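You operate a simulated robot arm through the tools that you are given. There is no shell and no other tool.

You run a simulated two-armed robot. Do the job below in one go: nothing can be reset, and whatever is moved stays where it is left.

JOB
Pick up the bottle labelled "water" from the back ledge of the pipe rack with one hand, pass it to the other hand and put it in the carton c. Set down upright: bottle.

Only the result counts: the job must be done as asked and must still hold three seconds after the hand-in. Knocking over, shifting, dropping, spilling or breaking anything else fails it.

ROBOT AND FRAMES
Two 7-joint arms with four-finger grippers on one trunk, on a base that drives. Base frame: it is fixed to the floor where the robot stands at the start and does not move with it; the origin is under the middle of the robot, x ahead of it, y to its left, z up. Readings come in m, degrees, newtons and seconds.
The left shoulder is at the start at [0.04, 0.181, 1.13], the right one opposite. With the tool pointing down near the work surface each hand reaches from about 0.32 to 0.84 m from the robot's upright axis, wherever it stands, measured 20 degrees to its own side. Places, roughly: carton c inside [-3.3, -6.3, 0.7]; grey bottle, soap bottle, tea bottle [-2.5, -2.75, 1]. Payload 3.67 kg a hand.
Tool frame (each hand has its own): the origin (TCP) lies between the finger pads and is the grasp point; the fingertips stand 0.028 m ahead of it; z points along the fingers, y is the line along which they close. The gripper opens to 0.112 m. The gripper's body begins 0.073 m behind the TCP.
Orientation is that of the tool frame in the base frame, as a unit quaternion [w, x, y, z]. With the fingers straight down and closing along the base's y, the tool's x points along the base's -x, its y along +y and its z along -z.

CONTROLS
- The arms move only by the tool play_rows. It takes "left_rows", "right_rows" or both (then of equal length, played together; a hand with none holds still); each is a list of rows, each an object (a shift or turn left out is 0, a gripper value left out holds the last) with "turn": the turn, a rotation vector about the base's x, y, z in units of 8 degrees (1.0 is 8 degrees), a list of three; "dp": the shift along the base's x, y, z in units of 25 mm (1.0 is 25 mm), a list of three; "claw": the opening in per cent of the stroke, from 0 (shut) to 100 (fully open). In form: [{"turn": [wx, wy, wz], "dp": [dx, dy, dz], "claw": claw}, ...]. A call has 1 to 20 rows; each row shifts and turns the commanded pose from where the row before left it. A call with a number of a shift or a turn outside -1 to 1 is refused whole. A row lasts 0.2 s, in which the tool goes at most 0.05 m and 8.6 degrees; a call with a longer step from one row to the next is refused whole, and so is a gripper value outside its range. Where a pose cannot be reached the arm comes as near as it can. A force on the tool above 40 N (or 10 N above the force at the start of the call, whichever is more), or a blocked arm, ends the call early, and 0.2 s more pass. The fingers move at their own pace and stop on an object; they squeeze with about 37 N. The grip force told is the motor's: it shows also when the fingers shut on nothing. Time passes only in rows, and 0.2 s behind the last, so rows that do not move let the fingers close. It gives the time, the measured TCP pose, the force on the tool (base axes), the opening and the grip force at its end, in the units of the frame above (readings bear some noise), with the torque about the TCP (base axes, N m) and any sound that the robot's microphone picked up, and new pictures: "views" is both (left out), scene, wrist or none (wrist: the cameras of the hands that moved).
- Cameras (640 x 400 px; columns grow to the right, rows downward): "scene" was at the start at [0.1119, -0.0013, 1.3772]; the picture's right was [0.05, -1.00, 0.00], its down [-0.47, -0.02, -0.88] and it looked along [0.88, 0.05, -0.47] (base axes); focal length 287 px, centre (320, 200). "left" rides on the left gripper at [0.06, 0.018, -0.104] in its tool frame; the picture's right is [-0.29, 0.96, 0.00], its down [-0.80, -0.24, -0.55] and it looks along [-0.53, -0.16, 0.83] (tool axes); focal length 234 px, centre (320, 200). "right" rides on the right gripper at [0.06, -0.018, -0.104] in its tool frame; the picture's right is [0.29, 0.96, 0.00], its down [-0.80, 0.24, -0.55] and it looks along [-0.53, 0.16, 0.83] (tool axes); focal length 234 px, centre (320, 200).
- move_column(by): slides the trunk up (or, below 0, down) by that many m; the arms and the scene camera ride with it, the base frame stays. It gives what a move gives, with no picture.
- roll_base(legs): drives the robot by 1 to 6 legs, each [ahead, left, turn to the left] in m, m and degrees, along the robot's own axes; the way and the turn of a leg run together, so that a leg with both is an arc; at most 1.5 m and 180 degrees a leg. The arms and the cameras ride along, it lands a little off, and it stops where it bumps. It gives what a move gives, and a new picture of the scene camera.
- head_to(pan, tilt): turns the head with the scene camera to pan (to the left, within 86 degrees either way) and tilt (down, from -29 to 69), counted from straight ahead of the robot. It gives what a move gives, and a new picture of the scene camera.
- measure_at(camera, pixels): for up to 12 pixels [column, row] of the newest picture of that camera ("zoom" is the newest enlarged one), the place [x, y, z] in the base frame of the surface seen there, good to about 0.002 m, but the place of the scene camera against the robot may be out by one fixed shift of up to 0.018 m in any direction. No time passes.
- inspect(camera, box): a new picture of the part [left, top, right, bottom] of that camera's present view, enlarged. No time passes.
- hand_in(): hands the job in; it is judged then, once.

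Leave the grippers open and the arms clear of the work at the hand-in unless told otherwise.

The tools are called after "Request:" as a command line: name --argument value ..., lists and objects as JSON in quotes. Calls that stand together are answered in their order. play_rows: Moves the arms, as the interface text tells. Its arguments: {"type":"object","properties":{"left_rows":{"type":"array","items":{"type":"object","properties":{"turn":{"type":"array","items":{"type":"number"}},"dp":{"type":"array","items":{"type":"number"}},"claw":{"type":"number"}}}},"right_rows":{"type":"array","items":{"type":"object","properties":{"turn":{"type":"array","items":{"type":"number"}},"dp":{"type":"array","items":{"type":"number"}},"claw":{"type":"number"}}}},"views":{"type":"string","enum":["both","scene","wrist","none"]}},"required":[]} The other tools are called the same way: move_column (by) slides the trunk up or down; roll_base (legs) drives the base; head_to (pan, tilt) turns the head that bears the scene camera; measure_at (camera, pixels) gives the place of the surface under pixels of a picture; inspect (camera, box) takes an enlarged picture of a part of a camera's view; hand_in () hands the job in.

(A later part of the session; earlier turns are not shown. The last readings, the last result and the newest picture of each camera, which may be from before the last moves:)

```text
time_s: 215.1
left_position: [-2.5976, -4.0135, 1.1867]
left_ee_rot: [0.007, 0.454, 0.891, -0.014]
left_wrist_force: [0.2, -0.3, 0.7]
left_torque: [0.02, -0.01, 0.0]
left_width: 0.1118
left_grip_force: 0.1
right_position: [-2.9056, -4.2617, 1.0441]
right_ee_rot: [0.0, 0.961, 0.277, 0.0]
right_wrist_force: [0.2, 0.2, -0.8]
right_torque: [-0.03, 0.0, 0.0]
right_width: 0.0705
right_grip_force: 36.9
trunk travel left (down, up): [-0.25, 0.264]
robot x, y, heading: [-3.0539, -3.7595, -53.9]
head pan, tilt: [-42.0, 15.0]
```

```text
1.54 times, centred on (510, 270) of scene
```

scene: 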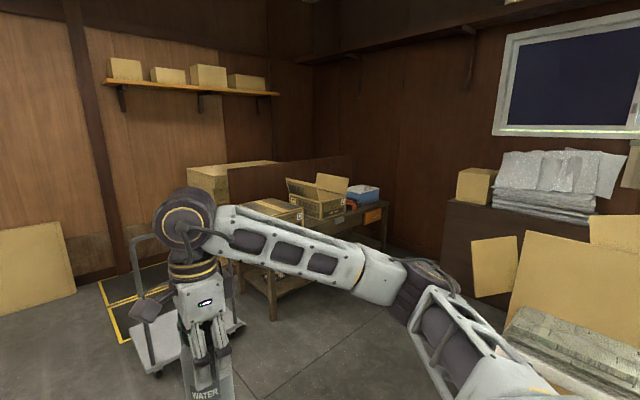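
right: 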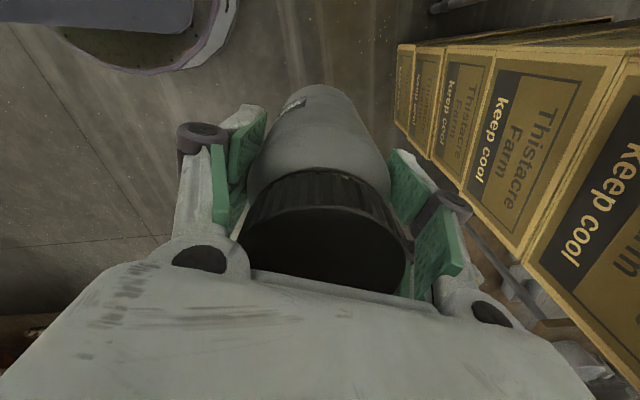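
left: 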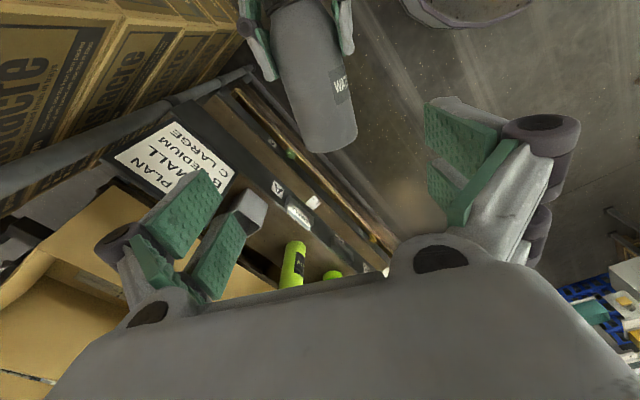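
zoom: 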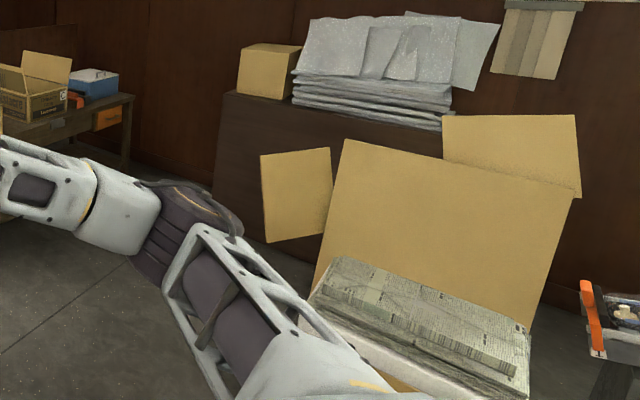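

The way is clear: newspaper box ends at about (-3.99,-5.12), bench leg at (-2.90,-5.69), trolley to the left. I drive in two gentle stages, checking the bottle in between.

Request:
roll_base --legs '[[0.45, -0.17, 0], [0.4, -0.18, 0]]'

Request:
roll_base --legs '[[0.1, -0.5, 0]]'

```text
time_s: 220.3
left_position: [-2.3714, -4.9136, 1.1864]
left_ee_rot: [0.007, 0.453, 0.891, -0.013]
left_wrist_force: [-0.3, -0.5, 0.4]
left_torque: [0.02, 0.02, 0.0]
left_width: 0.1121
left_grip_force: 0.0
right_position: [-2.6774, -5.162, 1.0453]
right_ee_rot: [0.0, 0.96, 0.279, 0.001]
right_wrist_force: [0.6, 0.5, -2.2]
right_torque: [0.01, -0.03, 0.0]
right_width: 0.0702
right_grip_force: 37.1
trunk travel left (down, up): [-0.25, 0.264]
robot x, y, heading: [-2.8275, -4.6642, -53.4]
head pan, tilt: [-42.0, 15.0]
```

scene: 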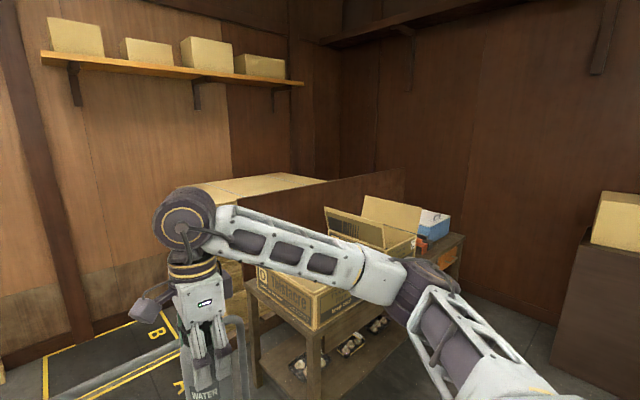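

```text
time_s: 223.3
left_position: [-2.7254, -5.2984, 1.1872]
left_ee_rot: [0.007, 0.456, 0.89, -0.013]
left_wrist_force: [-0.2, 0.2, -0.2]
left_torque: [-0.02, 0.03, 0.0]
left_width: 0.1121
left_grip_force: 0.1
right_position: [-3.0331, -5.5447, 1.0451]
right_ee_rot: [0.0, 0.961, 0.275, 0.0]
right_wrist_force: [-0.7, -1.4, -1.0]
right_torque: [0.0, 0.0, -0.04]
right_width: 0.0702
right_grip_force: 37.2
trunk travel left (down, up): [-0.25, 0.264]
robot x, y, heading: [-3.1778, -5.0449, -53.9]
head pan, tilt: [-42.0, 15.0]
```

scene: 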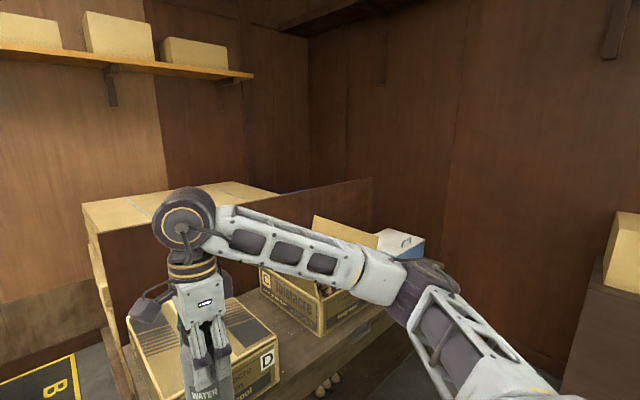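

Bottle still held. I continue 0.63 m to the right and 0.1 m ahead, and align with the bench.

Request:
roll_base --legs '[[0.05, -0.33, 1], [0.05, -0.3, 1.2]]'

Request:
head_to --pan -10 --tilt 40

```text
time_s: 227.2
left_position: [-3.1509, -5.7336, 1.1878]
left_ee_rot: [0.007, 0.435, 0.9, -0.014]
left_wrist_force: [-0.1, 0.4, -0.4]
left_torque: [0.0, -0.01, 0.03]
left_width: 0.1122
left_grip_force: 0.1
right_position: [-3.4477, -5.9958, 1.0449]
right_ee_rot: [0.0, 0.955, 0.297, 0.0]
right_wrist_force: [-0.1, -0.4, -1.5]
right_torque: [0.02, -0.02, 0.0]
right_width: 0.0703
right_grip_force: 36.9
trunk travel left (down, up): [-0.25, 0.264]
robot x, y, heading: [-3.6135, -5.5034, -51.1]
head pan, tilt: [-42.0, 15.0]
```

scene: 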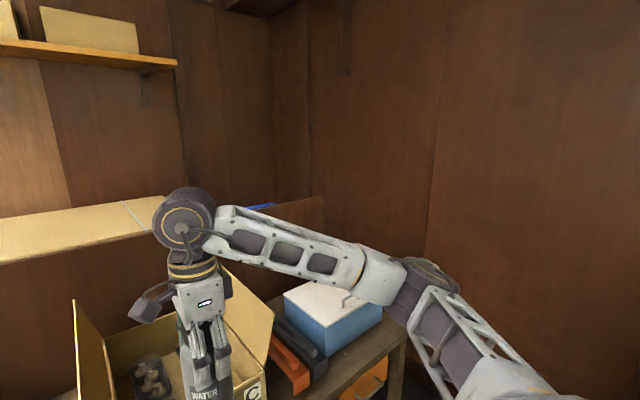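

```text
time_s: 228.2
left_position: [-3.151, -5.734, 1.1884]
left_ee_rot: [0.007, 0.435, 0.9, -0.013]
left_wrist_force: [0.2, -0.2, 0.2]
left_torque: [0.0, 0.0, 0.01]
left_width: 0.1121
left_grip_force: 0.1
right_position: [-3.4473, -5.9945, 1.0459]
right_ee_rot: [0.0, 0.955, 0.298, 0.0]
right_wrist_force: [-0.6, 1.2, -0.1]
right_torque: [0.02, -0.03, 0.02]
right_width: 0.0703
right_grip_force: 36.8
trunk travel left (down, up): [-0.25, 0.264]
robot x, y, heading: [-3.6157, -5.5046, -51.1]
head pan, tilt: [-10.0, 40.0]
```

scene: 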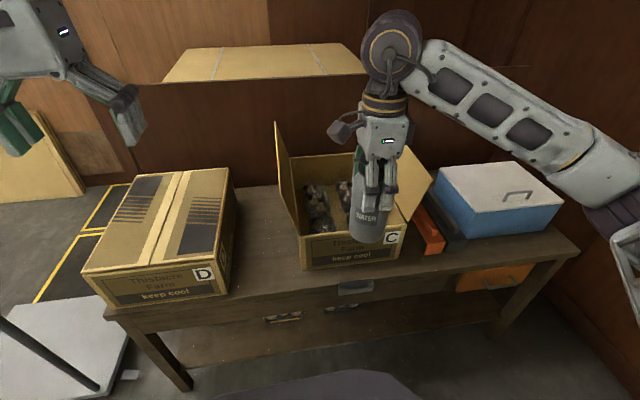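

Carton C is right ahead; it already contains some mushroom punnets. I zoom in to find the free floor inside.

Request:
inspect --camera "scene" --box '[260, 110, 450, 280]'

Request:
inspect --camera "right" --box '[0, 0, 640, 400]'

Request:
inspect --camera "left" --box '[0, 0, 640, 400]'

```text
2.35 times, centred on (355, 195) of scene
```

zoom: 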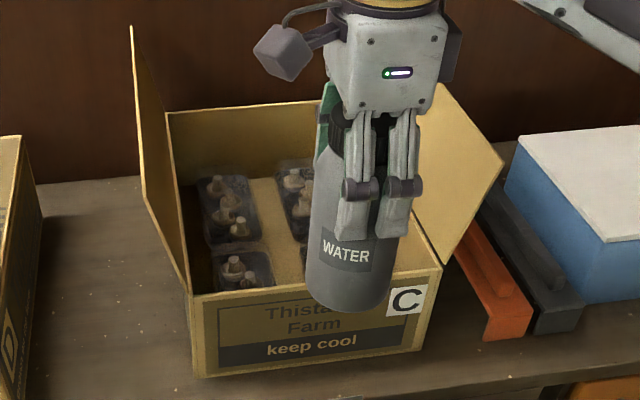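

```text
1.00 times, centred on (320, 200) of right (not enlarged: the box is as wide or as high as the picture)
```

zoom: 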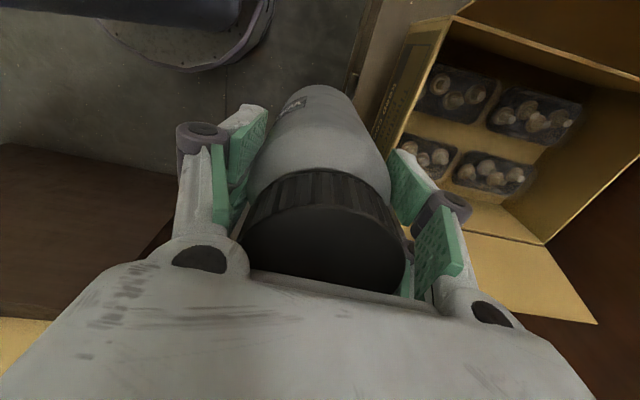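

```text
1.00 times, centred on (320, 200) of left (not enlarged: the box is as wide or as high as the picture)
```

zoom: 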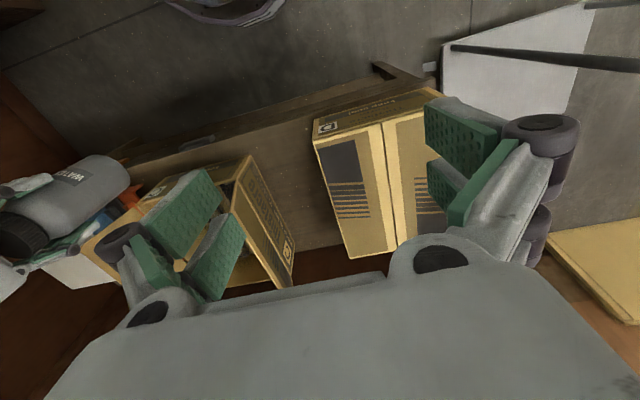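

The right camera shows the carton's inside: four punnets in a 2×2 block, with free cardboard floor beside them. I zoom and measure.

Request:
inspect --camera "right" --box '[360, 0, 640, 330]'

Request:
measure_at --camera "right" --pixels '[[455, 95], [535, 115], [425, 155], [495, 175], [490, 60], [470, 135], [510, 210], [545, 160], [440, 25], [390, 110], [545, 243], [560, 200]]'

```text
1.21 times, centred on (500, 165) of right
```

zoom: 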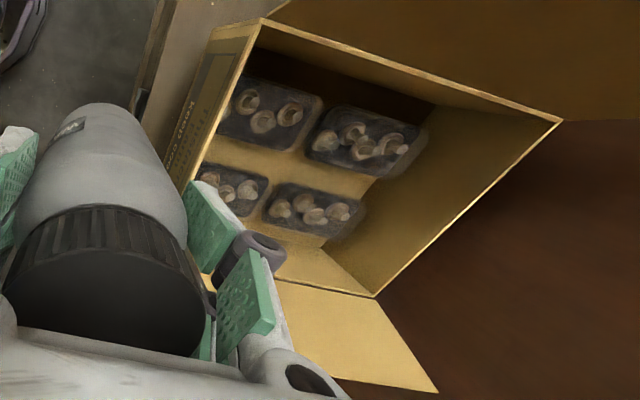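

```text
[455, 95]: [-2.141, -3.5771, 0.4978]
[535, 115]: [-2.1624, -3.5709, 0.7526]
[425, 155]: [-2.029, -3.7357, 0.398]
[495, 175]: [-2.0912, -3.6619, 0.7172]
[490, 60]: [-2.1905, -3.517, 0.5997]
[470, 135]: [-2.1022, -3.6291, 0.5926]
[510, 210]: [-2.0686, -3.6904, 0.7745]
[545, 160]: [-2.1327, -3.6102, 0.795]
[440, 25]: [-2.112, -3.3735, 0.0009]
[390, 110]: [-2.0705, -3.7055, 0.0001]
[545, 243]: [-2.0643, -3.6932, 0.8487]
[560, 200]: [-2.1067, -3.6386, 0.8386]
```

Those values came from an older stored picture; I measure in the fresh zoom instead.

Request:
measure_at --camera "zoom" --pixels '[[265, 110], [365, 140], [230, 185], [315, 208], [310, 165], [330, 260], [400, 180], [265, 40], [365, 290], [550, 122], [345, 195], [290, 270]]'

Request:
measure_at --camera "zoom" --pixels '[[300, 60], [190, 180], [420, 385], [300, 290], [355, 230], [325, 235], [265, 215], [345, 180], [250, 160], [300, 150], [290, 180], [400, 110]]'

```text
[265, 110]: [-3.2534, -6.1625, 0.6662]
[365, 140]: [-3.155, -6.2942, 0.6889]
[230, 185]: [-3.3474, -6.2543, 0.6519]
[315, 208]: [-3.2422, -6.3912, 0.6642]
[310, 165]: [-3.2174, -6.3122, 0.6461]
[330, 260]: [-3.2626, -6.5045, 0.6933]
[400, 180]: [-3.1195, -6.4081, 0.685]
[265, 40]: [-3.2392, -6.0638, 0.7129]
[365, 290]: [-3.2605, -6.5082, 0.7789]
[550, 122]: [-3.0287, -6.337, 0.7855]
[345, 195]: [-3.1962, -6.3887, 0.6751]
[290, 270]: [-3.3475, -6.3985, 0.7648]
```

```text
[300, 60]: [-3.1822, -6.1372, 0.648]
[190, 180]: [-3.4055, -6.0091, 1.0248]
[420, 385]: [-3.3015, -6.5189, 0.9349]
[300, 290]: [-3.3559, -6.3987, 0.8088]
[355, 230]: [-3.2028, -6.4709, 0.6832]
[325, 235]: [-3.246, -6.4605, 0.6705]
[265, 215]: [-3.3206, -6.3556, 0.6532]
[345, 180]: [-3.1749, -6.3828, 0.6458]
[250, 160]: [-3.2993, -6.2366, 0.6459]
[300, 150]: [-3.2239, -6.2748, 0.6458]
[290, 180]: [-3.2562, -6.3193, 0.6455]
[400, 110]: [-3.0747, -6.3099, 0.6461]
```

Carton C's floor is at z≈0.646, rim ≈0.787, and four punnets take most of the floor. I need a precise map of free space, so I move the right hand 0.2 m to the right and up a little for an open view.

Request:
play_rows --right_rows '[{"dp": [-0.5, -0.4, 0.4], "claw": 0}, {"dp": [-0.778, -0.628, 0.4]}, {"dp": [-0.778, -0.628, 0.4]}, {"dp": [-0.778, -0.628, 0.4]}, {"dp": [-0.778, -0.628, 0.4]}, {"dp": [-0.778, -0.628, 0.4]}, {"dp": [-0.778, -0.628, 0.4]}, {"dp": [-0.778, -0.628, 0.4]}, {"dp": [-0.5, -0.4, 0]}, {"dp": [0, 0, 0]}]' --views "scene"

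Request:
inspect --camera "scene" --box '[260, 110, 450, 280]'

```text
time_s: 230.4
left_position: [-3.1502, -5.7333, 1.1877]
left_ee_rot: [0.007, 0.436, 0.9, -0.013]
left_wrist_force: [0.2, 0.5, -0.2]
left_torque: [0.0, -0.03, 0.0]
left_width: 0.112
left_grip_force: 0.0
right_position: [-3.6075, -6.1253, 1.1264]
right_ee_rot: [0.0, 0.955, 0.297, 0.0]
right_wrist_force: [-0.1, 0.3, -1.3]
right_torque: [-0.01, -0.01, 0.03]
right_width: 0.0704
right_grip_force: 36.9
trunk travel left (down, up): [-0.25, 0.264]
robot x, y, heading: [-3.616, -5.5064, -51.2]
head pan, tilt: [-10.0, 40.0]
```

scene: 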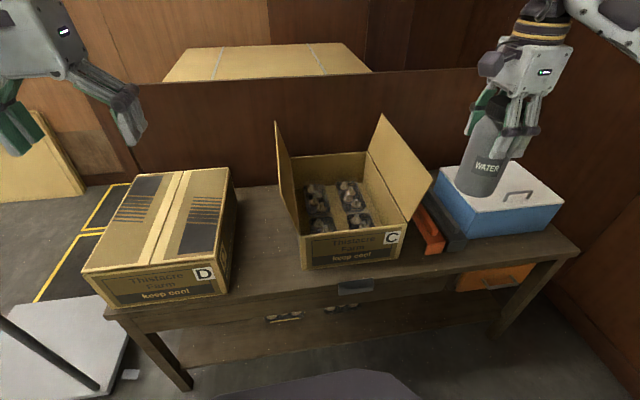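

```text
2.35 times, centred on (355, 195) of scene
```

zoom: 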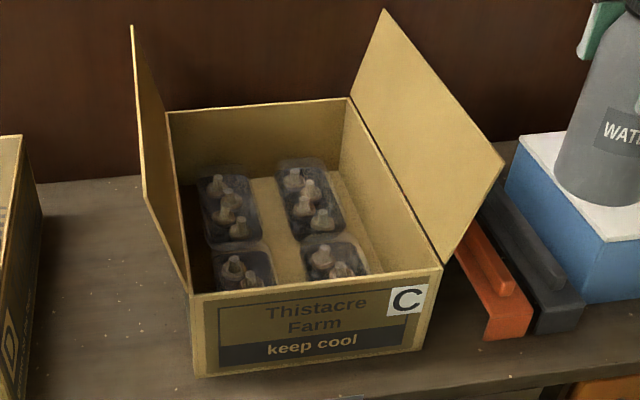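

Now the carton is open to view: two columns of punnets with free strips in the middle and at the right. I measure across the carton floor.

Request:
measure_at --camera "zoom" --pixels '[[270, 220], [282, 230], [340, 200], [352, 210], [362, 225], [372, 225], [382, 230], [390, 240], [400, 250], [375, 250], [365, 200], [345, 180]]'

Request:
measure_at --camera "zoom" --pixels '[[195, 200], [205, 240], [260, 185], [265, 260], [255, 240], [262, 215], [278, 180], [300, 235], [330, 165], [345, 225], [365, 270], [300, 260]]'

```text
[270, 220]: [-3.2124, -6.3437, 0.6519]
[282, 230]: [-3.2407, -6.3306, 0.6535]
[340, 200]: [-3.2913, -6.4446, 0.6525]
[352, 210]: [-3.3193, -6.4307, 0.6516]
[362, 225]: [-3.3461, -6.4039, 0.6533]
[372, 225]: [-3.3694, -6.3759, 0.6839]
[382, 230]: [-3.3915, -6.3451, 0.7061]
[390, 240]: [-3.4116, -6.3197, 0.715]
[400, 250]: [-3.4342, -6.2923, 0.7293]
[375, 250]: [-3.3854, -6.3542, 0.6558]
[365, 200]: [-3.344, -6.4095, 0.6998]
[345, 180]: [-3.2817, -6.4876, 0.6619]
```

```text
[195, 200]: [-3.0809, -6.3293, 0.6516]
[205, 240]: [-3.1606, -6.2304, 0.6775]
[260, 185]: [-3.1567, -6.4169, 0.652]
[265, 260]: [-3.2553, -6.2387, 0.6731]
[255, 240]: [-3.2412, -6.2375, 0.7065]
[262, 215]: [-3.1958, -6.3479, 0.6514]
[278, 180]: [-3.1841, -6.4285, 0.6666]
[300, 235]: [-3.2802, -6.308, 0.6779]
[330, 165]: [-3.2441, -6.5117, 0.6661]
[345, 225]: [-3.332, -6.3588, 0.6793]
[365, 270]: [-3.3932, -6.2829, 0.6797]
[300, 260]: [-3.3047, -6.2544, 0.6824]
```

The gaps between punnets look narrow (about 0.05 m in the middle, 0.04 m at the right) against the bottle's 0.071 m. I bring the left hand across to look straight into the carton with its camera for a precise plan view.

Request:
play_rows --left_rows '[{"dp": [-0.5, -0.4, 0.2], "claw": 100}, {"dp": [-0.778, -0.628, 0.2]}, {"dp": [-0.778, -0.628, 0.2]}, {"dp": [-0.778, -0.628, 0.2]}, {"dp": [-0.778, -0.628, 0.2]}, {"dp": [-0.778, -0.628, 0]}, {"dp": [-0.778, -0.628, 0]}, {"dp": [-0.778, -0.628, 0]}, {"dp": [-0.778, -0.628, 0]}, {"dp": [-0.778, -0.628, 0]}, {"dp": [-0.778, -0.628, 0]}, {"dp": [-0.5, -0.4, 0]}, {"dp": [0, 0, 0]}]' --views "both"

```text
time_s: 233.2
left_position: [-3.3686, -5.9106, 1.2116]
left_ee_rot: [0.008, 0.435, 0.9, -0.014]
left_wrist_force: [0.1, -0.1, 0.2]
left_torque: [0.03, -0.03, 0.01]
left_width: 0.1119
left_grip_force: 0.0
right_position: [-3.6077, -6.1259, 1.1271]
right_ee_rot: [0.0, 0.955, 0.297, 0.0]
right_wrist_force: [0.9, -0.1, -0.7]
right_torque: [-0.03, 0.0, -0.02]
right_width: 0.0703
right_grip_force: 37.0
trunk travel left (down, up): [-0.25, 0.264]
robot x, y, heading: [-3.616, -5.5017, -51.2]
head pan, tilt: [-10.0, 40.0]
```

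scene: 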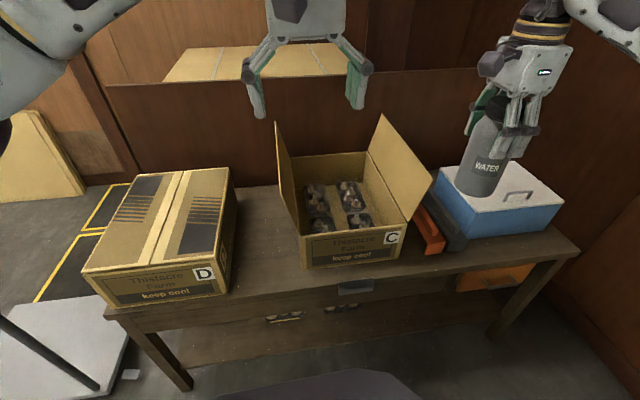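
left: 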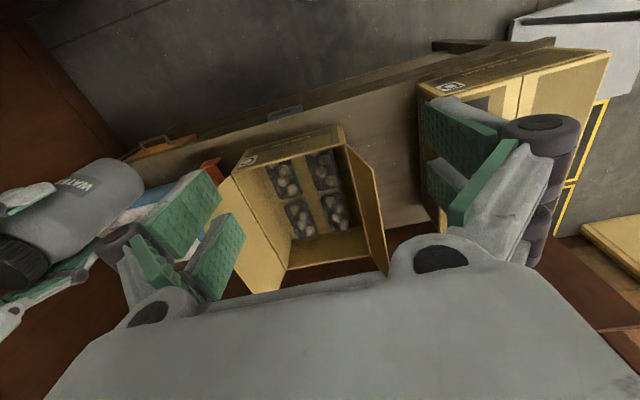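

The left camera now looks down into carton C around (310,200). I zoom there.

Request:
inspect --camera "left" --box '[225, 120, 405, 280]'

Request:
measure_at --camera "zoom" --pixels '[[230, 100], [260, 105], [300, 110], [350, 90], [420, 80], [300, 150], [300, 200], [310, 250], [340, 190], [400, 190], [260, 200], [350, 290]]'

```text
2.50 times, centred on (315, 200) of left
```

zoom: 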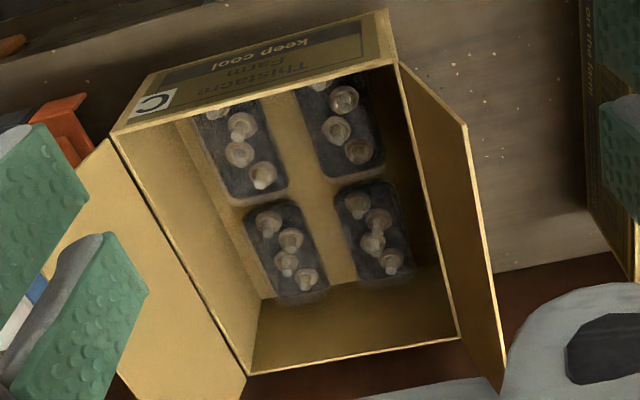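

```text
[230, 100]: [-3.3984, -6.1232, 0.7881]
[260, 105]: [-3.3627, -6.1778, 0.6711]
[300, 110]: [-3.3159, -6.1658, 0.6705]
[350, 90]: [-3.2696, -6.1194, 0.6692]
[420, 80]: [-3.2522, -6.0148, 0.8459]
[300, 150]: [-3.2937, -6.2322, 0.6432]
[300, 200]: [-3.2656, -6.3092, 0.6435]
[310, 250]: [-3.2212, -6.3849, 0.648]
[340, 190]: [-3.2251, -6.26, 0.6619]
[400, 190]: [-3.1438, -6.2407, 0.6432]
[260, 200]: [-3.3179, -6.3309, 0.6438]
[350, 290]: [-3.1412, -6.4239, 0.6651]
```

Now I measure the punnet edges around the centre gap in this plan view.

Request:
measure_at --camera "zoom" --pixels '[[280, 145], [286, 170], [284, 186], [262, 194], [238, 198], [304, 110], [315, 145], [322, 172], [345, 176], [380, 165], [296, 150], [304, 180]]'

Request:
measure_at --camera "zoom" --pixels '[[250, 215], [275, 206], [297, 203], [308, 230], [320, 265], [336, 195], [345, 235], [355, 270], [365, 188], [395, 182], [318, 190], [325, 230]]'

Request:
measure_at --camera "zoom" --pixels '[[245, 245], [255, 270], [230, 215], [215, 180], [265, 295], [300, 300], [330, 295], [400, 280], [425, 250], [395, 130], [390, 160], [405, 200]]'

```text
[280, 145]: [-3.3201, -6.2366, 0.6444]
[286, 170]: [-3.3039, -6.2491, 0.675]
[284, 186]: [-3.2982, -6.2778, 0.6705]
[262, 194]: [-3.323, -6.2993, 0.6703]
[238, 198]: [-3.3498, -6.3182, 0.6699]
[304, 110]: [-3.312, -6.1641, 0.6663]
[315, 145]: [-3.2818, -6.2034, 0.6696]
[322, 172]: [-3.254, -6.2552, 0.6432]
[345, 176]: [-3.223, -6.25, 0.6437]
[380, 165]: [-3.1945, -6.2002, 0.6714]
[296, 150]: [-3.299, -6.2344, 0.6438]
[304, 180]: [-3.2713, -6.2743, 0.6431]
```

```text
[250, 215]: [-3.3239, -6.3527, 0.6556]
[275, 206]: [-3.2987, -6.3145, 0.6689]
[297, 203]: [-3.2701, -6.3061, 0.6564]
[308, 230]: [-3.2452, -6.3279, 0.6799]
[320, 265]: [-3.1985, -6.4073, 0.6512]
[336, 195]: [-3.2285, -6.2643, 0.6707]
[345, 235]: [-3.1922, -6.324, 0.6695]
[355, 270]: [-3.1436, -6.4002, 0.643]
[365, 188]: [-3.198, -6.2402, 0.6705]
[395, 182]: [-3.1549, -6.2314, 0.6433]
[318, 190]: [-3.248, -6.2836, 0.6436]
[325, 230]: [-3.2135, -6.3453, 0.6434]
```

```text
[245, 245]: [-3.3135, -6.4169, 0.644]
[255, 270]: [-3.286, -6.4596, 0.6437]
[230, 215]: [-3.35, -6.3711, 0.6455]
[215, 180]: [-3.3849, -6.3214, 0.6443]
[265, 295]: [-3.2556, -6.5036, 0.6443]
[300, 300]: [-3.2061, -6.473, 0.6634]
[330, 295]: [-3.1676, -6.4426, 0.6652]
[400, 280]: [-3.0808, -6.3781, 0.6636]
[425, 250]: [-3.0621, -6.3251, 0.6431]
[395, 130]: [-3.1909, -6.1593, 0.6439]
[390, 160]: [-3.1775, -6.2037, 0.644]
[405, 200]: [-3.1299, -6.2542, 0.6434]
```

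The four punnets leave a cross-shaped gap: middle gap about 0.050 m wide, cross gap 0.030 m, and strips of about 0.055 m at the front and back walls. The widest pocket seems where the middle gap meets the back wall. I lower the left camera closer for a finer look, moving the right hand a further 0.1 m aside.

Request:
play_rows --left_rows '[{"dp": [0, 0, 0], "claw": 100}, {"dp": [0, 0, 0]}, {"dp": [-0.23, -0.83, -0.5]}, {"dp": [-0.23, -0.83, -0.75]}, {"dp": [-0.23, -0.83, -0.75]}, {"dp": [-0.23, -0.83, -0.75]}, {"dp": [-0.23, -0.83, -0.75]}, {"dp": [-0.23, -0.83, -0.75]}, {"dp": [-0.23, -0.83, -0.75]}, {"dp": [-0.23, -0.83, -0.75]}, {"dp": [0, 0, 0]}]' --right_rows '[{"dp": [-0.389, -0.314, 0], "claw": 0}, {"dp": [-0.389, -0.314, 0]}, {"dp": [-0.389, -0.314, 0]}, {"dp": [-0.389, -0.314, 0]}, {"dp": [-0.389, -0.314, 0]}, {"dp": [-0.389, -0.314, 0]}, {"dp": [-0.389, -0.314, 0]}, {"dp": [-0.389, -0.314, 0]}, {"dp": [0, 0, 0]}, {"dp": [0, 0, 0]}, {"dp": [0, 0, 0]}]' --views "both"

Request:
inspect --camera "left" --box '[200, 60, 440, 290]'

```text
time_s: 235.6
left_position: [-3.4153, -6.0765, 1.0652]
left_ee_rot: [0.007, 0.435, 0.9, -0.012]
left_wrist_force: [-0.2, 1.1, 0.3]
left_torque: [-0.05, 0.02, 0.0]
left_width: 0.1121
left_grip_force: 0.0
right_position: [-3.6866, -6.1884, 1.1244]
right_ee_rot: [0.0, 0.955, 0.297, 0.0]
right_wrist_force: [-0.8, 0.0, -0.9]
right_torque: [0.0, 0.01, 0.01]
right_width: 0.0704
right_grip_force: 37.2
trunk travel left (down, up): [-0.25, 0.264]
robot x, y, heading: [-3.6147, -5.5009, -51.3]
head pan, tilt: [-10.0, 40.0]
```

scene: 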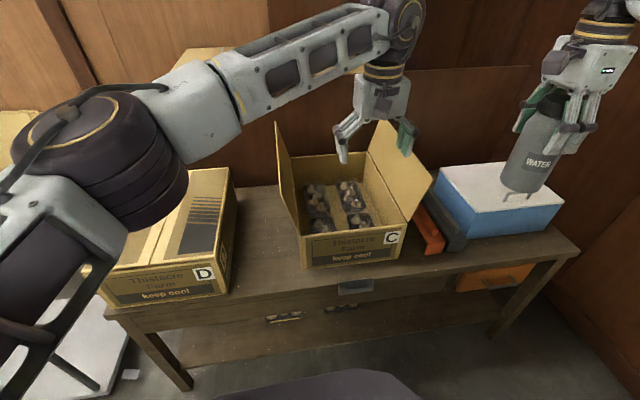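
right: 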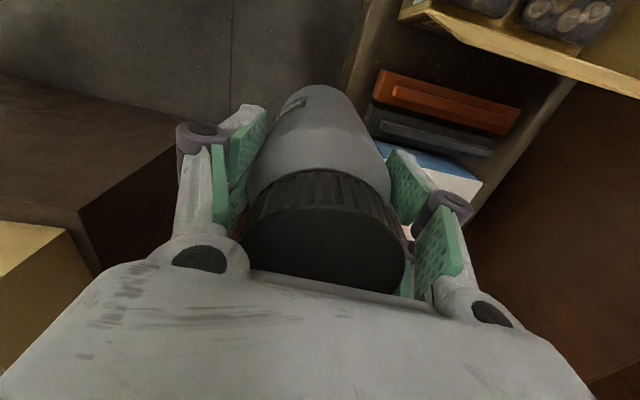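
left: 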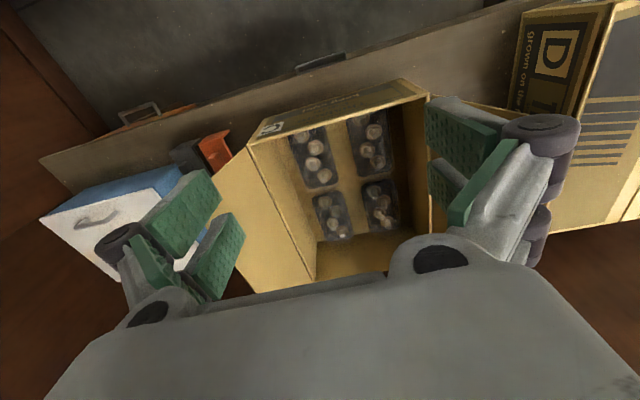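

```text
1.74 times, centred on (320, 175) of left
```

zoom: 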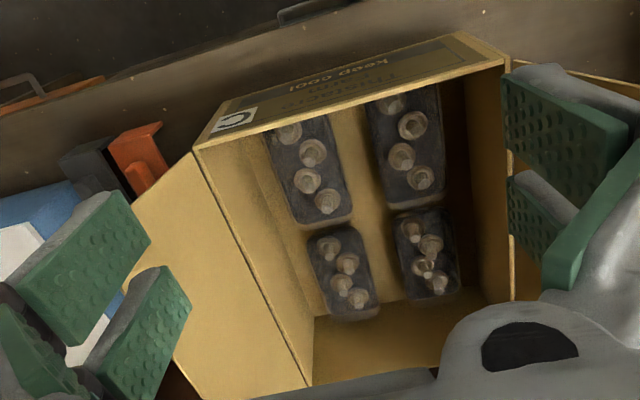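

A clearer view. I zoom tighter on the punnets and measure the gap outlines.

Request:
inspect --camera "left" --box '[290, 110, 420, 260]'

Request:
measure_at --camera "zoom" --pixels '[[190, 60], [205, 120], [215, 165], [190, 185], [250, 60], [258, 110], [265, 150], [290, 160], [215, 200], [230, 240], [250, 290], [275, 190]]'

Request:
measure_at --camera "zoom" --pixels '[[280, 230], [290, 275], [300, 290], [235, 315], [205, 325], [260, 310], [270, 330], [240, 270], [225, 180], [245, 200], [260, 250], [265, 290]]'

```text
2.67 times, centred on (355, 185) of left
```

zoom: 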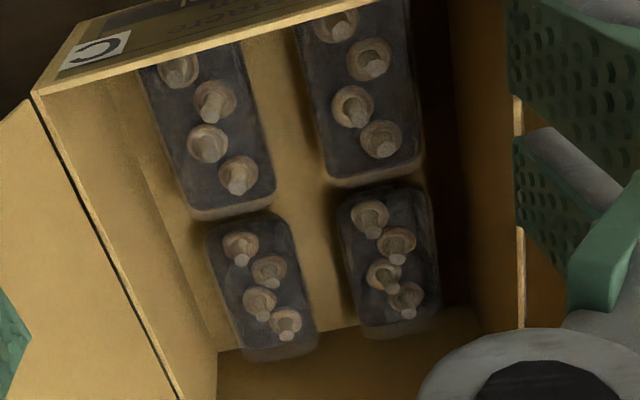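

```text
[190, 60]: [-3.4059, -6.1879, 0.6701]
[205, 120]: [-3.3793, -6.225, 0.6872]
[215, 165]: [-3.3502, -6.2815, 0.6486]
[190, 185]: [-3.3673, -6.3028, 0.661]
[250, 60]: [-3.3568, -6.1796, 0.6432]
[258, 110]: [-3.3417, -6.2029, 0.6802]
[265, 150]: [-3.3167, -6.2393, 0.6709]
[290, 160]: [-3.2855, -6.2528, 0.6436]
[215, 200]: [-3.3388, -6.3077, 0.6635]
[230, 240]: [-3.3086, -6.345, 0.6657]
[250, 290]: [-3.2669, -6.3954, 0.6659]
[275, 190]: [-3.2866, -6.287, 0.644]
```

```text
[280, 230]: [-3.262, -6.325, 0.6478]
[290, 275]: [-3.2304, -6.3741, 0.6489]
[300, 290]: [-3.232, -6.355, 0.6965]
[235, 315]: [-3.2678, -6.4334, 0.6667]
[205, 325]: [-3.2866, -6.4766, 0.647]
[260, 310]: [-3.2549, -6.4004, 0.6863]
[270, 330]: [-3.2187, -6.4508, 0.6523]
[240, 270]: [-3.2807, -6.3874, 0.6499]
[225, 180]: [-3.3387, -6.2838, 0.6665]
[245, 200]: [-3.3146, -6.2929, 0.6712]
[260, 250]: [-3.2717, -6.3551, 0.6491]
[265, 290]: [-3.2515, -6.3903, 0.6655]
```

The punnets are about 0.08 × 0.165 m each and nearly fill the carton; the crossing in the middle looks like the only candidate. I zoom strongly on the crossing.

Request:
inspect --camera "left" --box '[315, 160, 385, 205]'

Request:
measure_at --camera "zoom" --pixels '[[100, 100], [130, 200], [150, 260], [120, 300], [60, 320], [300, 60], [320, 150], [340, 220], [380, 250], [480, 235], [230, 150], [230, 300]]'

```text
8.89 times, centred on (350, 182) of left
```

zoom: 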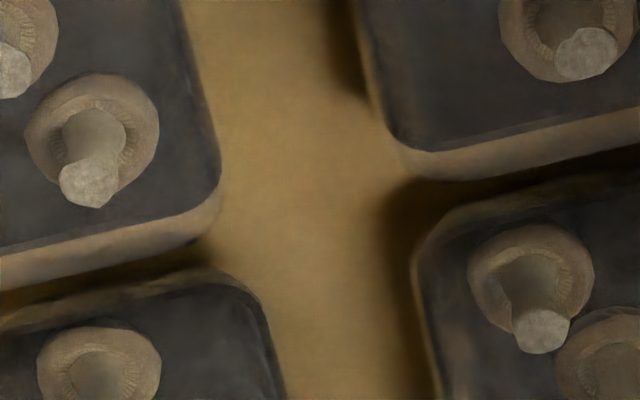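

```text
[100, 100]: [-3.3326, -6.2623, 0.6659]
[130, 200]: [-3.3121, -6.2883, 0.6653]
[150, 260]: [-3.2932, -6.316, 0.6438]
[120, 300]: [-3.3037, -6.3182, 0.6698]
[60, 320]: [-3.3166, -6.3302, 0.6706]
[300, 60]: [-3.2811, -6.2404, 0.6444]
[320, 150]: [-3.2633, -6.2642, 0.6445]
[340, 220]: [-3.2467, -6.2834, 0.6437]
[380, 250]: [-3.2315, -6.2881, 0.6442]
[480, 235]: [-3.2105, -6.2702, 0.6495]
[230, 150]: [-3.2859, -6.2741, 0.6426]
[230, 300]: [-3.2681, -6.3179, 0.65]
```

The crossing is about 0.045 m wide between rims, so the bottle cannot reach the carton floor there; but its foot (0.071 m) can rest on the four tray corners, with no mushroom within 0.044 m of the centre. I measure the four tray corners' heights and positions exactly.

Request:
measure_at --camera "zoom" --pixels '[[205, 120], [212, 180], [195, 205], [170, 222], [225, 285], [245, 300], [265, 330], [200, 290], [370, 80], [385, 120], [405, 145], [440, 140]]'

Request:
measure_at --camera "zoom" --pixels '[[425, 240], [440, 230], [430, 280], [432, 320], [470, 212], [445, 260], [190, 160], [180, 190], [220, 310], [240, 330], [420, 120], [400, 100]]'

```text
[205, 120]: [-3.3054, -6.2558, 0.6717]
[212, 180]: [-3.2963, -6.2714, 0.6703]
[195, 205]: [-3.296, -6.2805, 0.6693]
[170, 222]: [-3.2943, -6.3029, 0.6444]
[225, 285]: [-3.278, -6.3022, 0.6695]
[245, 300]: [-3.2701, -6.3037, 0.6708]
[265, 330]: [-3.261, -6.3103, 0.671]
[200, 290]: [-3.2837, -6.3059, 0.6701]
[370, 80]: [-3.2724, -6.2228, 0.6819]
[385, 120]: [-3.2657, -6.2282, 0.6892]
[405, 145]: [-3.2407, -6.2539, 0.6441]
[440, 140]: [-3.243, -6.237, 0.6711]
```

```text
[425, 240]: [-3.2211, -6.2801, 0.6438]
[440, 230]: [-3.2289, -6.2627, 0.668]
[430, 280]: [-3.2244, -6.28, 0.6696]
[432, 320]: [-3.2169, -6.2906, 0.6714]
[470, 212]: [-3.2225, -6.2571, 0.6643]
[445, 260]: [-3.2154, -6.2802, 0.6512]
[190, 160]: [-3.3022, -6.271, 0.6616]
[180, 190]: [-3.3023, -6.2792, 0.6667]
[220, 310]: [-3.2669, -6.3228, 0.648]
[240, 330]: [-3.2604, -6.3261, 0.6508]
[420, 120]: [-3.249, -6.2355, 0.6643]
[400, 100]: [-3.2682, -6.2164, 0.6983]
```

The best support is straddling the middle gap: centre t≈6.4475, s≈2.805, i.e. (-3.322,-6.199): tray rims there are flat at z≈0.670 with 11 mm overlap each side and no mushroom in the way. First I retreat the left hand up and to the left, and yaw the right hand back by 94° at its safe place so its fingers will open toward the carton's wide sides.

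Request:
play_rows --left_rows '[{"dp": [0, 0, 1], "claw": 100}, {"dp": [0, 0, 1]}, {"dp": [0.2, 0.4, 1]}, {"dp": [0.4, 0.75, 1]}, {"dp": [0.4, 0.75, 1]}, {"dp": [0.6, 0.75, 0]}, {"dp": [0.7, 0.65, 0]}, {"dp": [0.7, 0.65, 0]}, {"dp": [0.7, 0.65, 0]}, {"dp": [0.7, 0.65, 0]}, {"dp": [0.7, 0.65, 0]}, {"dp": [0.7, 0.65, 0]}, {"dp": [0, 0, 0]}]' --right_rows '[{"turn": [0, 0, 0.979], "claw": 0}, {"turn": [0, 0, 0.979]}, {"turn": [0, 0, 0.979]}, {"turn": [0, 0, 0.979]}, {"turn": [0, 0, 0.979]}, {"turn": [0, 0, 0.979]}, {"turn": [0, 0, 0.979]}, {"turn": [0, 0, 0.979]}, {"turn": [0, 0, 0.979]}, {"turn": [0, 0, 0.979]}, {"turn": [0, 0, 0.979]}, {"turn": [0, 0, 0.979]}, {"dp": [0, 0, 0]}]' --views "both"

```text
time_s: 238.4
left_position: [-3.2712, -5.9139, 1.1941]
left_ee_rot: [0.007, 0.435, 0.9, -0.013]
left_wrist_force: [-0.5, 0.0, 0.1]
left_torque: [0.0, -0.03, -0.01]
left_width: 0.1119
left_grip_force: 0.0
right_position: [-3.6852, -6.1874, 1.125]
right_ee_rot: [0.001, 0.433, 0.901, 0.001]
right_wrist_force: [0.1, 0.8, -1.0]
right_torque: [0.0, 0.0, 0.0]
right_width: 0.0703
right_grip_force: 37.4
trunk travel left (down, up): [-0.25, 0.264]
robot x, y, heading: [-3.6114, -5.501, -51.0]
head pan, tilt: [-10.0, 40.0]
```

scene: 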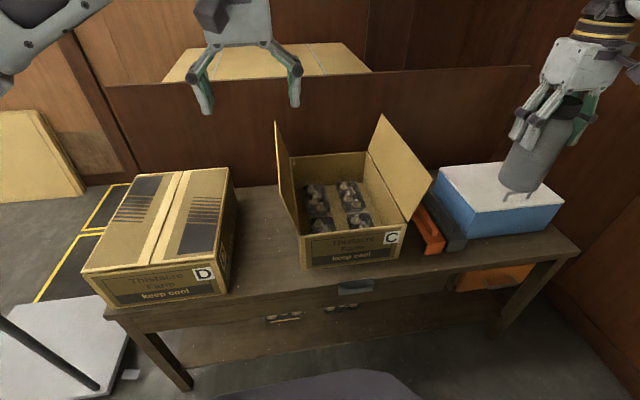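
right: 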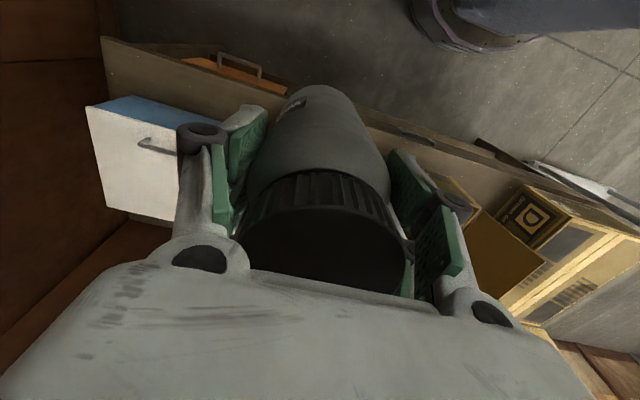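
left: 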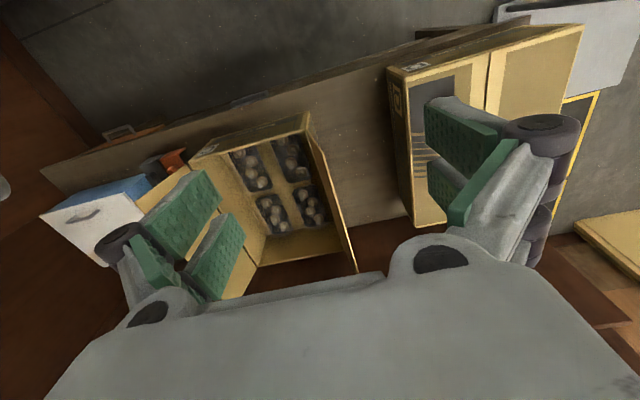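

Yaw done, bottle still firm. I move the left hand further away to the left, then bring the right hand over the carton at z 1.125 (bottle's foot at about 1.01, above the 0.935 flap).

Request:
play_rows --left_rows '[{"dp": [0.415, 0.902, 0], "claw": 100}, {"dp": [0.415, 0.902, 0]}, {"dp": [0.415, 0.902, 0]}, {"dp": [0.415, 0.902, 0]}, {"dp": [0.415, 0.902, 0]}, {"dp": [0.415, 0.902, 0]}, {"dp": [0.415, 0.902, 0]}, {"dp": [0.415, 0.902, 0]}, {"dp": [0.415, 0.902, 0]}, {"dp": [0, 0, 0]}, {"dp": [0, 0, 0]}, {"dp": [0, 0, 0]}, {"dp": [0, 0, 0]}, {"dp": [0, 0, 0]}, {"dp": [0, 0, 0]}, {"dp": [0, 0, 0]}, {"dp": [0, 0, 0]}, {"dp": [0, 0, 0]}, {"dp": [0, 0, 0]}]' --right_rows '[{"dp": [0, 0, 0], "claw": 0}, {"dp": [0, 0, 0]}, {"dp": [0.5, -0.03, 0]}, {"dp": [0.907, -0.03, 0]}, {"dp": [0.907, -0.03, 0]}, {"dp": [0.907, -0.03, 0]}, {"dp": [0.907, -0.03, 0]}, {"dp": [0.907, -0.03, 0]}, {"dp": [0.907, -0.03, 0]}, {"dp": [0.907, -0.03, 0]}, {"dp": [0.907, -0.03, 0]}, {"dp": [0.907, -0.03, 0]}, {"dp": [0.907, -0.03, 0]}, {"dp": [0.907, -0.03, 0]}, {"dp": [0.907, -0.03, 0]}, {"dp": [0.907, -0.03, 0]}, {"dp": [0.907, -0.03, 0]}, {"dp": [0.907, -0.03, 0]}, {"dp": [0, 0, 0]}]' --views "both"

```text
time_s: 242.4
left_position: [-3.1762, -5.7102, 1.1926]
left_ee_rot: [0.008, 0.435, 0.9, -0.013]
left_wrist_force: [-0.3, -1.3, 0.3]
left_torque: [0.01, -0.06, -0.01]
left_width: 0.112
left_grip_force: 0.1
right_position: [-3.3332, -6.2007, 1.1252]
right_ee_rot: [0.001, 0.434, 0.901, 0.001]
right_wrist_force: [-0.1, -0.1, -1.9]
right_torque: [0.03, -0.02, 0.02]
right_width: 0.0703
right_grip_force: 36.2
trunk travel left (down, up): [-0.25, 0.264]
robot x, y, heading: [-3.6149, -5.506, -51.4]
head pan, tilt: [-10.0, 40.0]
```

scene: 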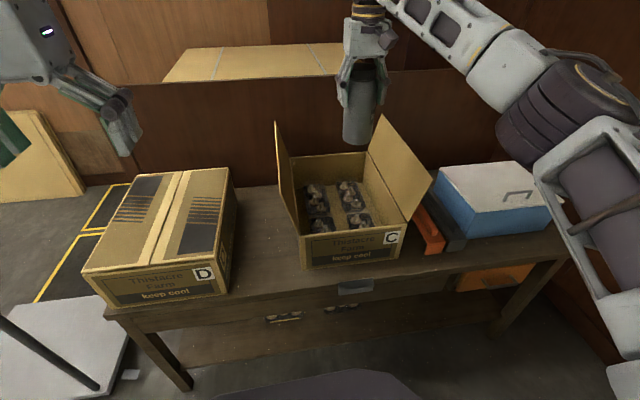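
right: 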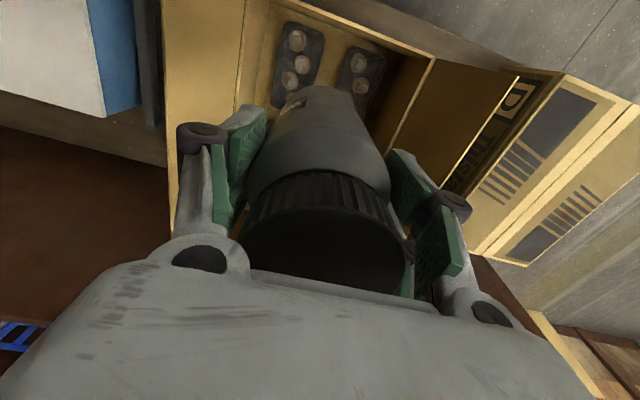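
left: 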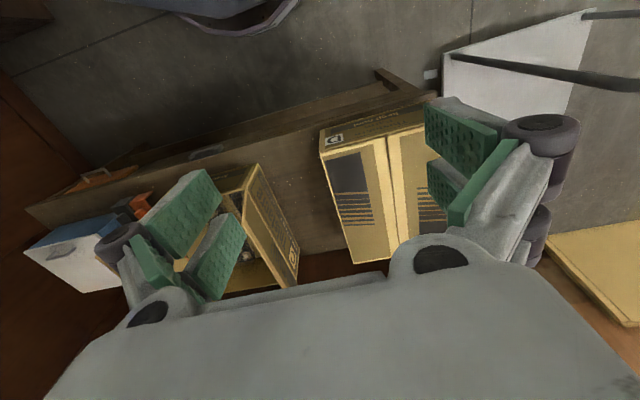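

The right hand is over the carton, 0.011 m short of the target in x. I verify the gap's position with the right camera itself: the front trays show at (298,60) and (360,75).

Request:
inspect --camera "right" --box '[260, 10, 400, 120]'

Request:
measure_at --camera "zoom" --pixels '[[205, 90], [275, 130], [268, 80], [300, 110], [340, 190], [350, 150], [250, 180], [230, 230], [400, 130], [300, 160], [320, 60], [160, 200]]'

```text
3.64 times, centred on (330, 65) of right
```

zoom: 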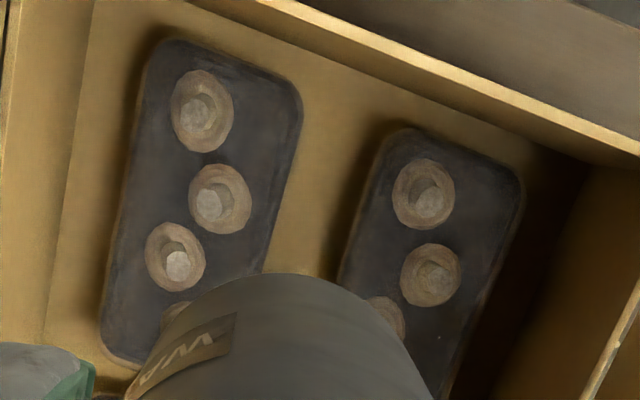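

```text
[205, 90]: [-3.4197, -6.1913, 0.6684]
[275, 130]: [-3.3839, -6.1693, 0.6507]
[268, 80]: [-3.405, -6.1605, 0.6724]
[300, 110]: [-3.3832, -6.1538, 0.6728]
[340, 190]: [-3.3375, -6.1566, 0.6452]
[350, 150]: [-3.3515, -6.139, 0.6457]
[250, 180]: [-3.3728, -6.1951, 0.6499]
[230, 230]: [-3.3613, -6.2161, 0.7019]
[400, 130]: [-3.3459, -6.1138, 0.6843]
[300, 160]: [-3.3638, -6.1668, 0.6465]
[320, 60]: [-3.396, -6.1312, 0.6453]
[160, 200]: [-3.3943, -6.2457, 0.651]
```

The gap position agrees (t 6.42–6.47). I shift the last 0.011 m and lower to TCP z 0.83, which puts the bottle's foot at about 0.713, still above the trays.

Request:
play_rows --right_rows '[{"dp": [0.22, 0.026, 0], "claw": 0}, {"dp": [0.22, 0.026, -0.5]}, {"dp": [0, 0, -1]}, {"dp": [0, 0, -1]}, {"dp": [0, 0, -1]}, {"dp": [0, 0, -1]}, {"dp": [0, 0, -1]}, {"dp": [0, 0, -1]}, {"dp": [0, 0, -1]}, {"dp": [0, 0, -1]}, {"dp": [0, 0, -1]}, {"dp": [0, 0, -1]}, {"dp": [0, 0, -1]}, {"dp": [0, 0, -0.3]}, {"dp": [0, 0, 0]}]' --views "both"

```text
time_s: 245.6
left_position: [-3.1759, -5.7106, 1.1924]
left_ee_rot: [0.007, 0.436, 0.9, -0.013]
left_wrist_force: [-0.7, 0.4, 0.2]
left_torque: [0.0, 0.01, -0.03]
left_width: 0.1116
left_grip_force: 0.1
right_position: [-3.3215, -6.1982, 0.8285]
right_ee_rot: [0.001, 0.434, 0.901, 0.0]
right_wrist_force: [0.5, 0.5, -1.2]
right_torque: [0.01, 0.0, 0.01]
right_width: 0.0703
right_grip_force: 36.7
trunk travel left (down, up): [-0.25, 0.264]
robot x, y, heading: [-3.6132, -5.5033, -51.1]
head pan, tilt: [-10.0, 40.0]
```

scene: 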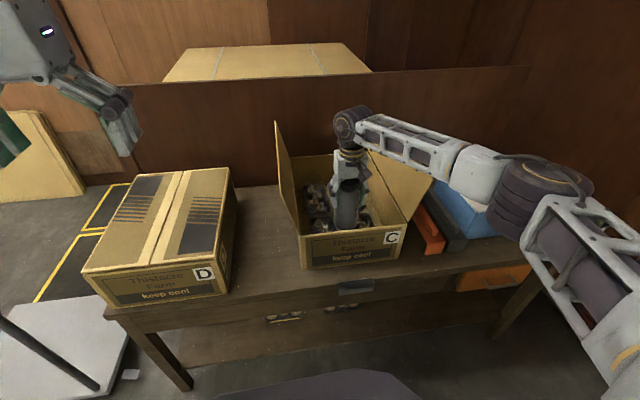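
right: 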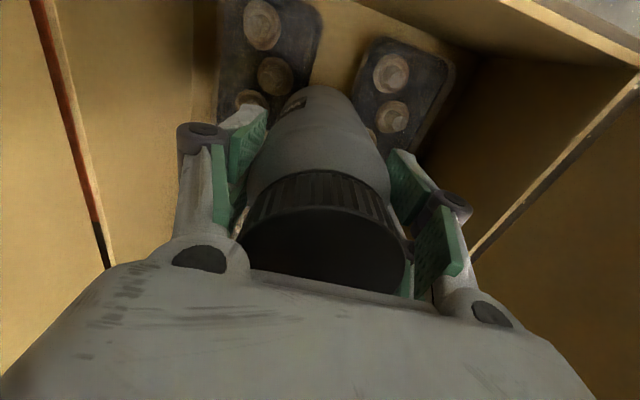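

The bottle is inside the carton above the trays. I zoom the scene to check the forearm against the right flap and the bottle's uprightness.

Request:
inspect --camera "scene" --box '[260, 90, 470, 280]'

Request:
measure_at --camera "zoom" --pixels '[[270, 60], [330, 100], [400, 130], [450, 160], [420, 190], [380, 180], [245, 180], [240, 250], [270, 240], [225, 240], [255, 285], [430, 240]]'

```text
2.11 times, centred on (365, 185) of scene
```

zoom: 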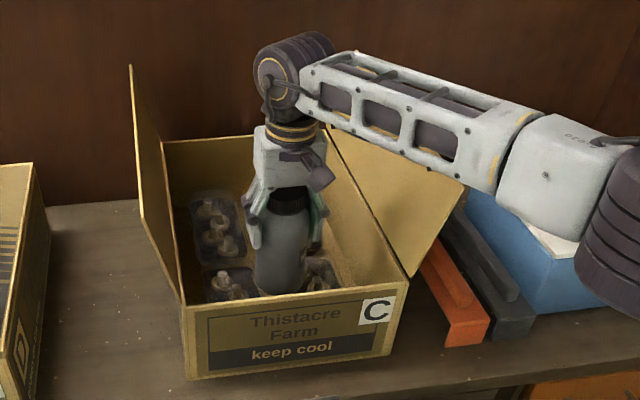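

```text
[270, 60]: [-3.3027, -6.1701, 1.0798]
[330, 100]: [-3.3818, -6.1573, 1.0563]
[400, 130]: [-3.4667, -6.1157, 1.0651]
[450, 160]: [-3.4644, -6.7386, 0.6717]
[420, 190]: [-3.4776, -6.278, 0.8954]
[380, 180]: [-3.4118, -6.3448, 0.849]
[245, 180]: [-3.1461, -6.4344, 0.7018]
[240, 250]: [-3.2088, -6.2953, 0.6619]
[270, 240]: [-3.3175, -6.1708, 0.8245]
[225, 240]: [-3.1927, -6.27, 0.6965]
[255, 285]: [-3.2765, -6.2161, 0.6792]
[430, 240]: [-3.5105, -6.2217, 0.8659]
```

The forearm passes well outside the flap (about 0.2 m), and the bottle looks upright. I lower slowly, 5 mm per row, to TCP z≈0.7985.

Request:
play_rows --right_rows '[{"dp": [-0.03, -0.04, -0.2], "claw": 0}, {"dp": [0, 0, -0.2]}, {"dp": [0, 0, -0.2]}, {"dp": [0, 0, -0.2]}, {"dp": [0, 0, -0.2]}, {"dp": [0, 0, -0.2]}, {"dp": [0, 0, 0]}]' --views "none"

Request:
play_rows --right_rows '[{"dp": [0, 0, -0.1], "claw": 0}, {"dp": [0, 0, -0.1]}, {"dp": [0, 0, 0]}]' --views "none"

```text
time_s: 246.9
left_position: [-3.1775, -5.7099, 1.1928]
left_ee_rot: [0.007, 0.435, 0.9, -0.015]
left_wrist_force: [-0.1, -0.1, -0.7]
left_torque: [0.04, 0.01, 0.01]
left_width: 0.1119
left_grip_force: 0.1
right_position: [-3.3202, -6.1992, 0.8123]
right_ee_rot: [0.005, 0.434, 0.901, 0.0]
right_wrist_force: [-3.9, 5.0, 15.4]
right_torque: [0.17, 0.62, -0.14]
right_width: 0.0705
right_grip_force: 37.4
trunk travel left (down, up): [-0.25, 0.264]
robot x, y, heading: [-3.6122, -5.5038, -51.1]
head pan, tilt: [-10.0, 40.0]
stopped in row 6 (right hand): the force on the tool passed its limit at 43 N (the readings are from after the stop); the commanded pose is now the measured one
```

```text
time_s: 247.5
left_position: [-3.1786, -5.7108, 1.1923]
left_ee_rot: [0.007, 0.435, 0.9, -0.014]
left_wrist_force: [0.5, 0.0, 0.1]
left_torque: [0.0, -0.01, 0.0]
left_width: 0.1123
left_grip_force: 0.1
right_position: [-3.3191, -6.201, 0.8128]
right_ee_rot: [0.009, 0.434, 0.901, 0.0]
right_wrist_force: [-3.8, 6.0, 17.6]
right_torque: [0.58, 0.97, -0.18]
right_width: 0.0708
right_grip_force: 37.5
trunk travel left (down, up): [-0.25, 0.264]
robot x, y, heading: [-3.6141, -5.5041, -51.2]
head pan, tilt: [-10.0, 40.0]
stopped in row 3 (right hand): the force on the tool passed its limit at 41 N (the readings are from after the stop); the commanded pose is now the measured one
```

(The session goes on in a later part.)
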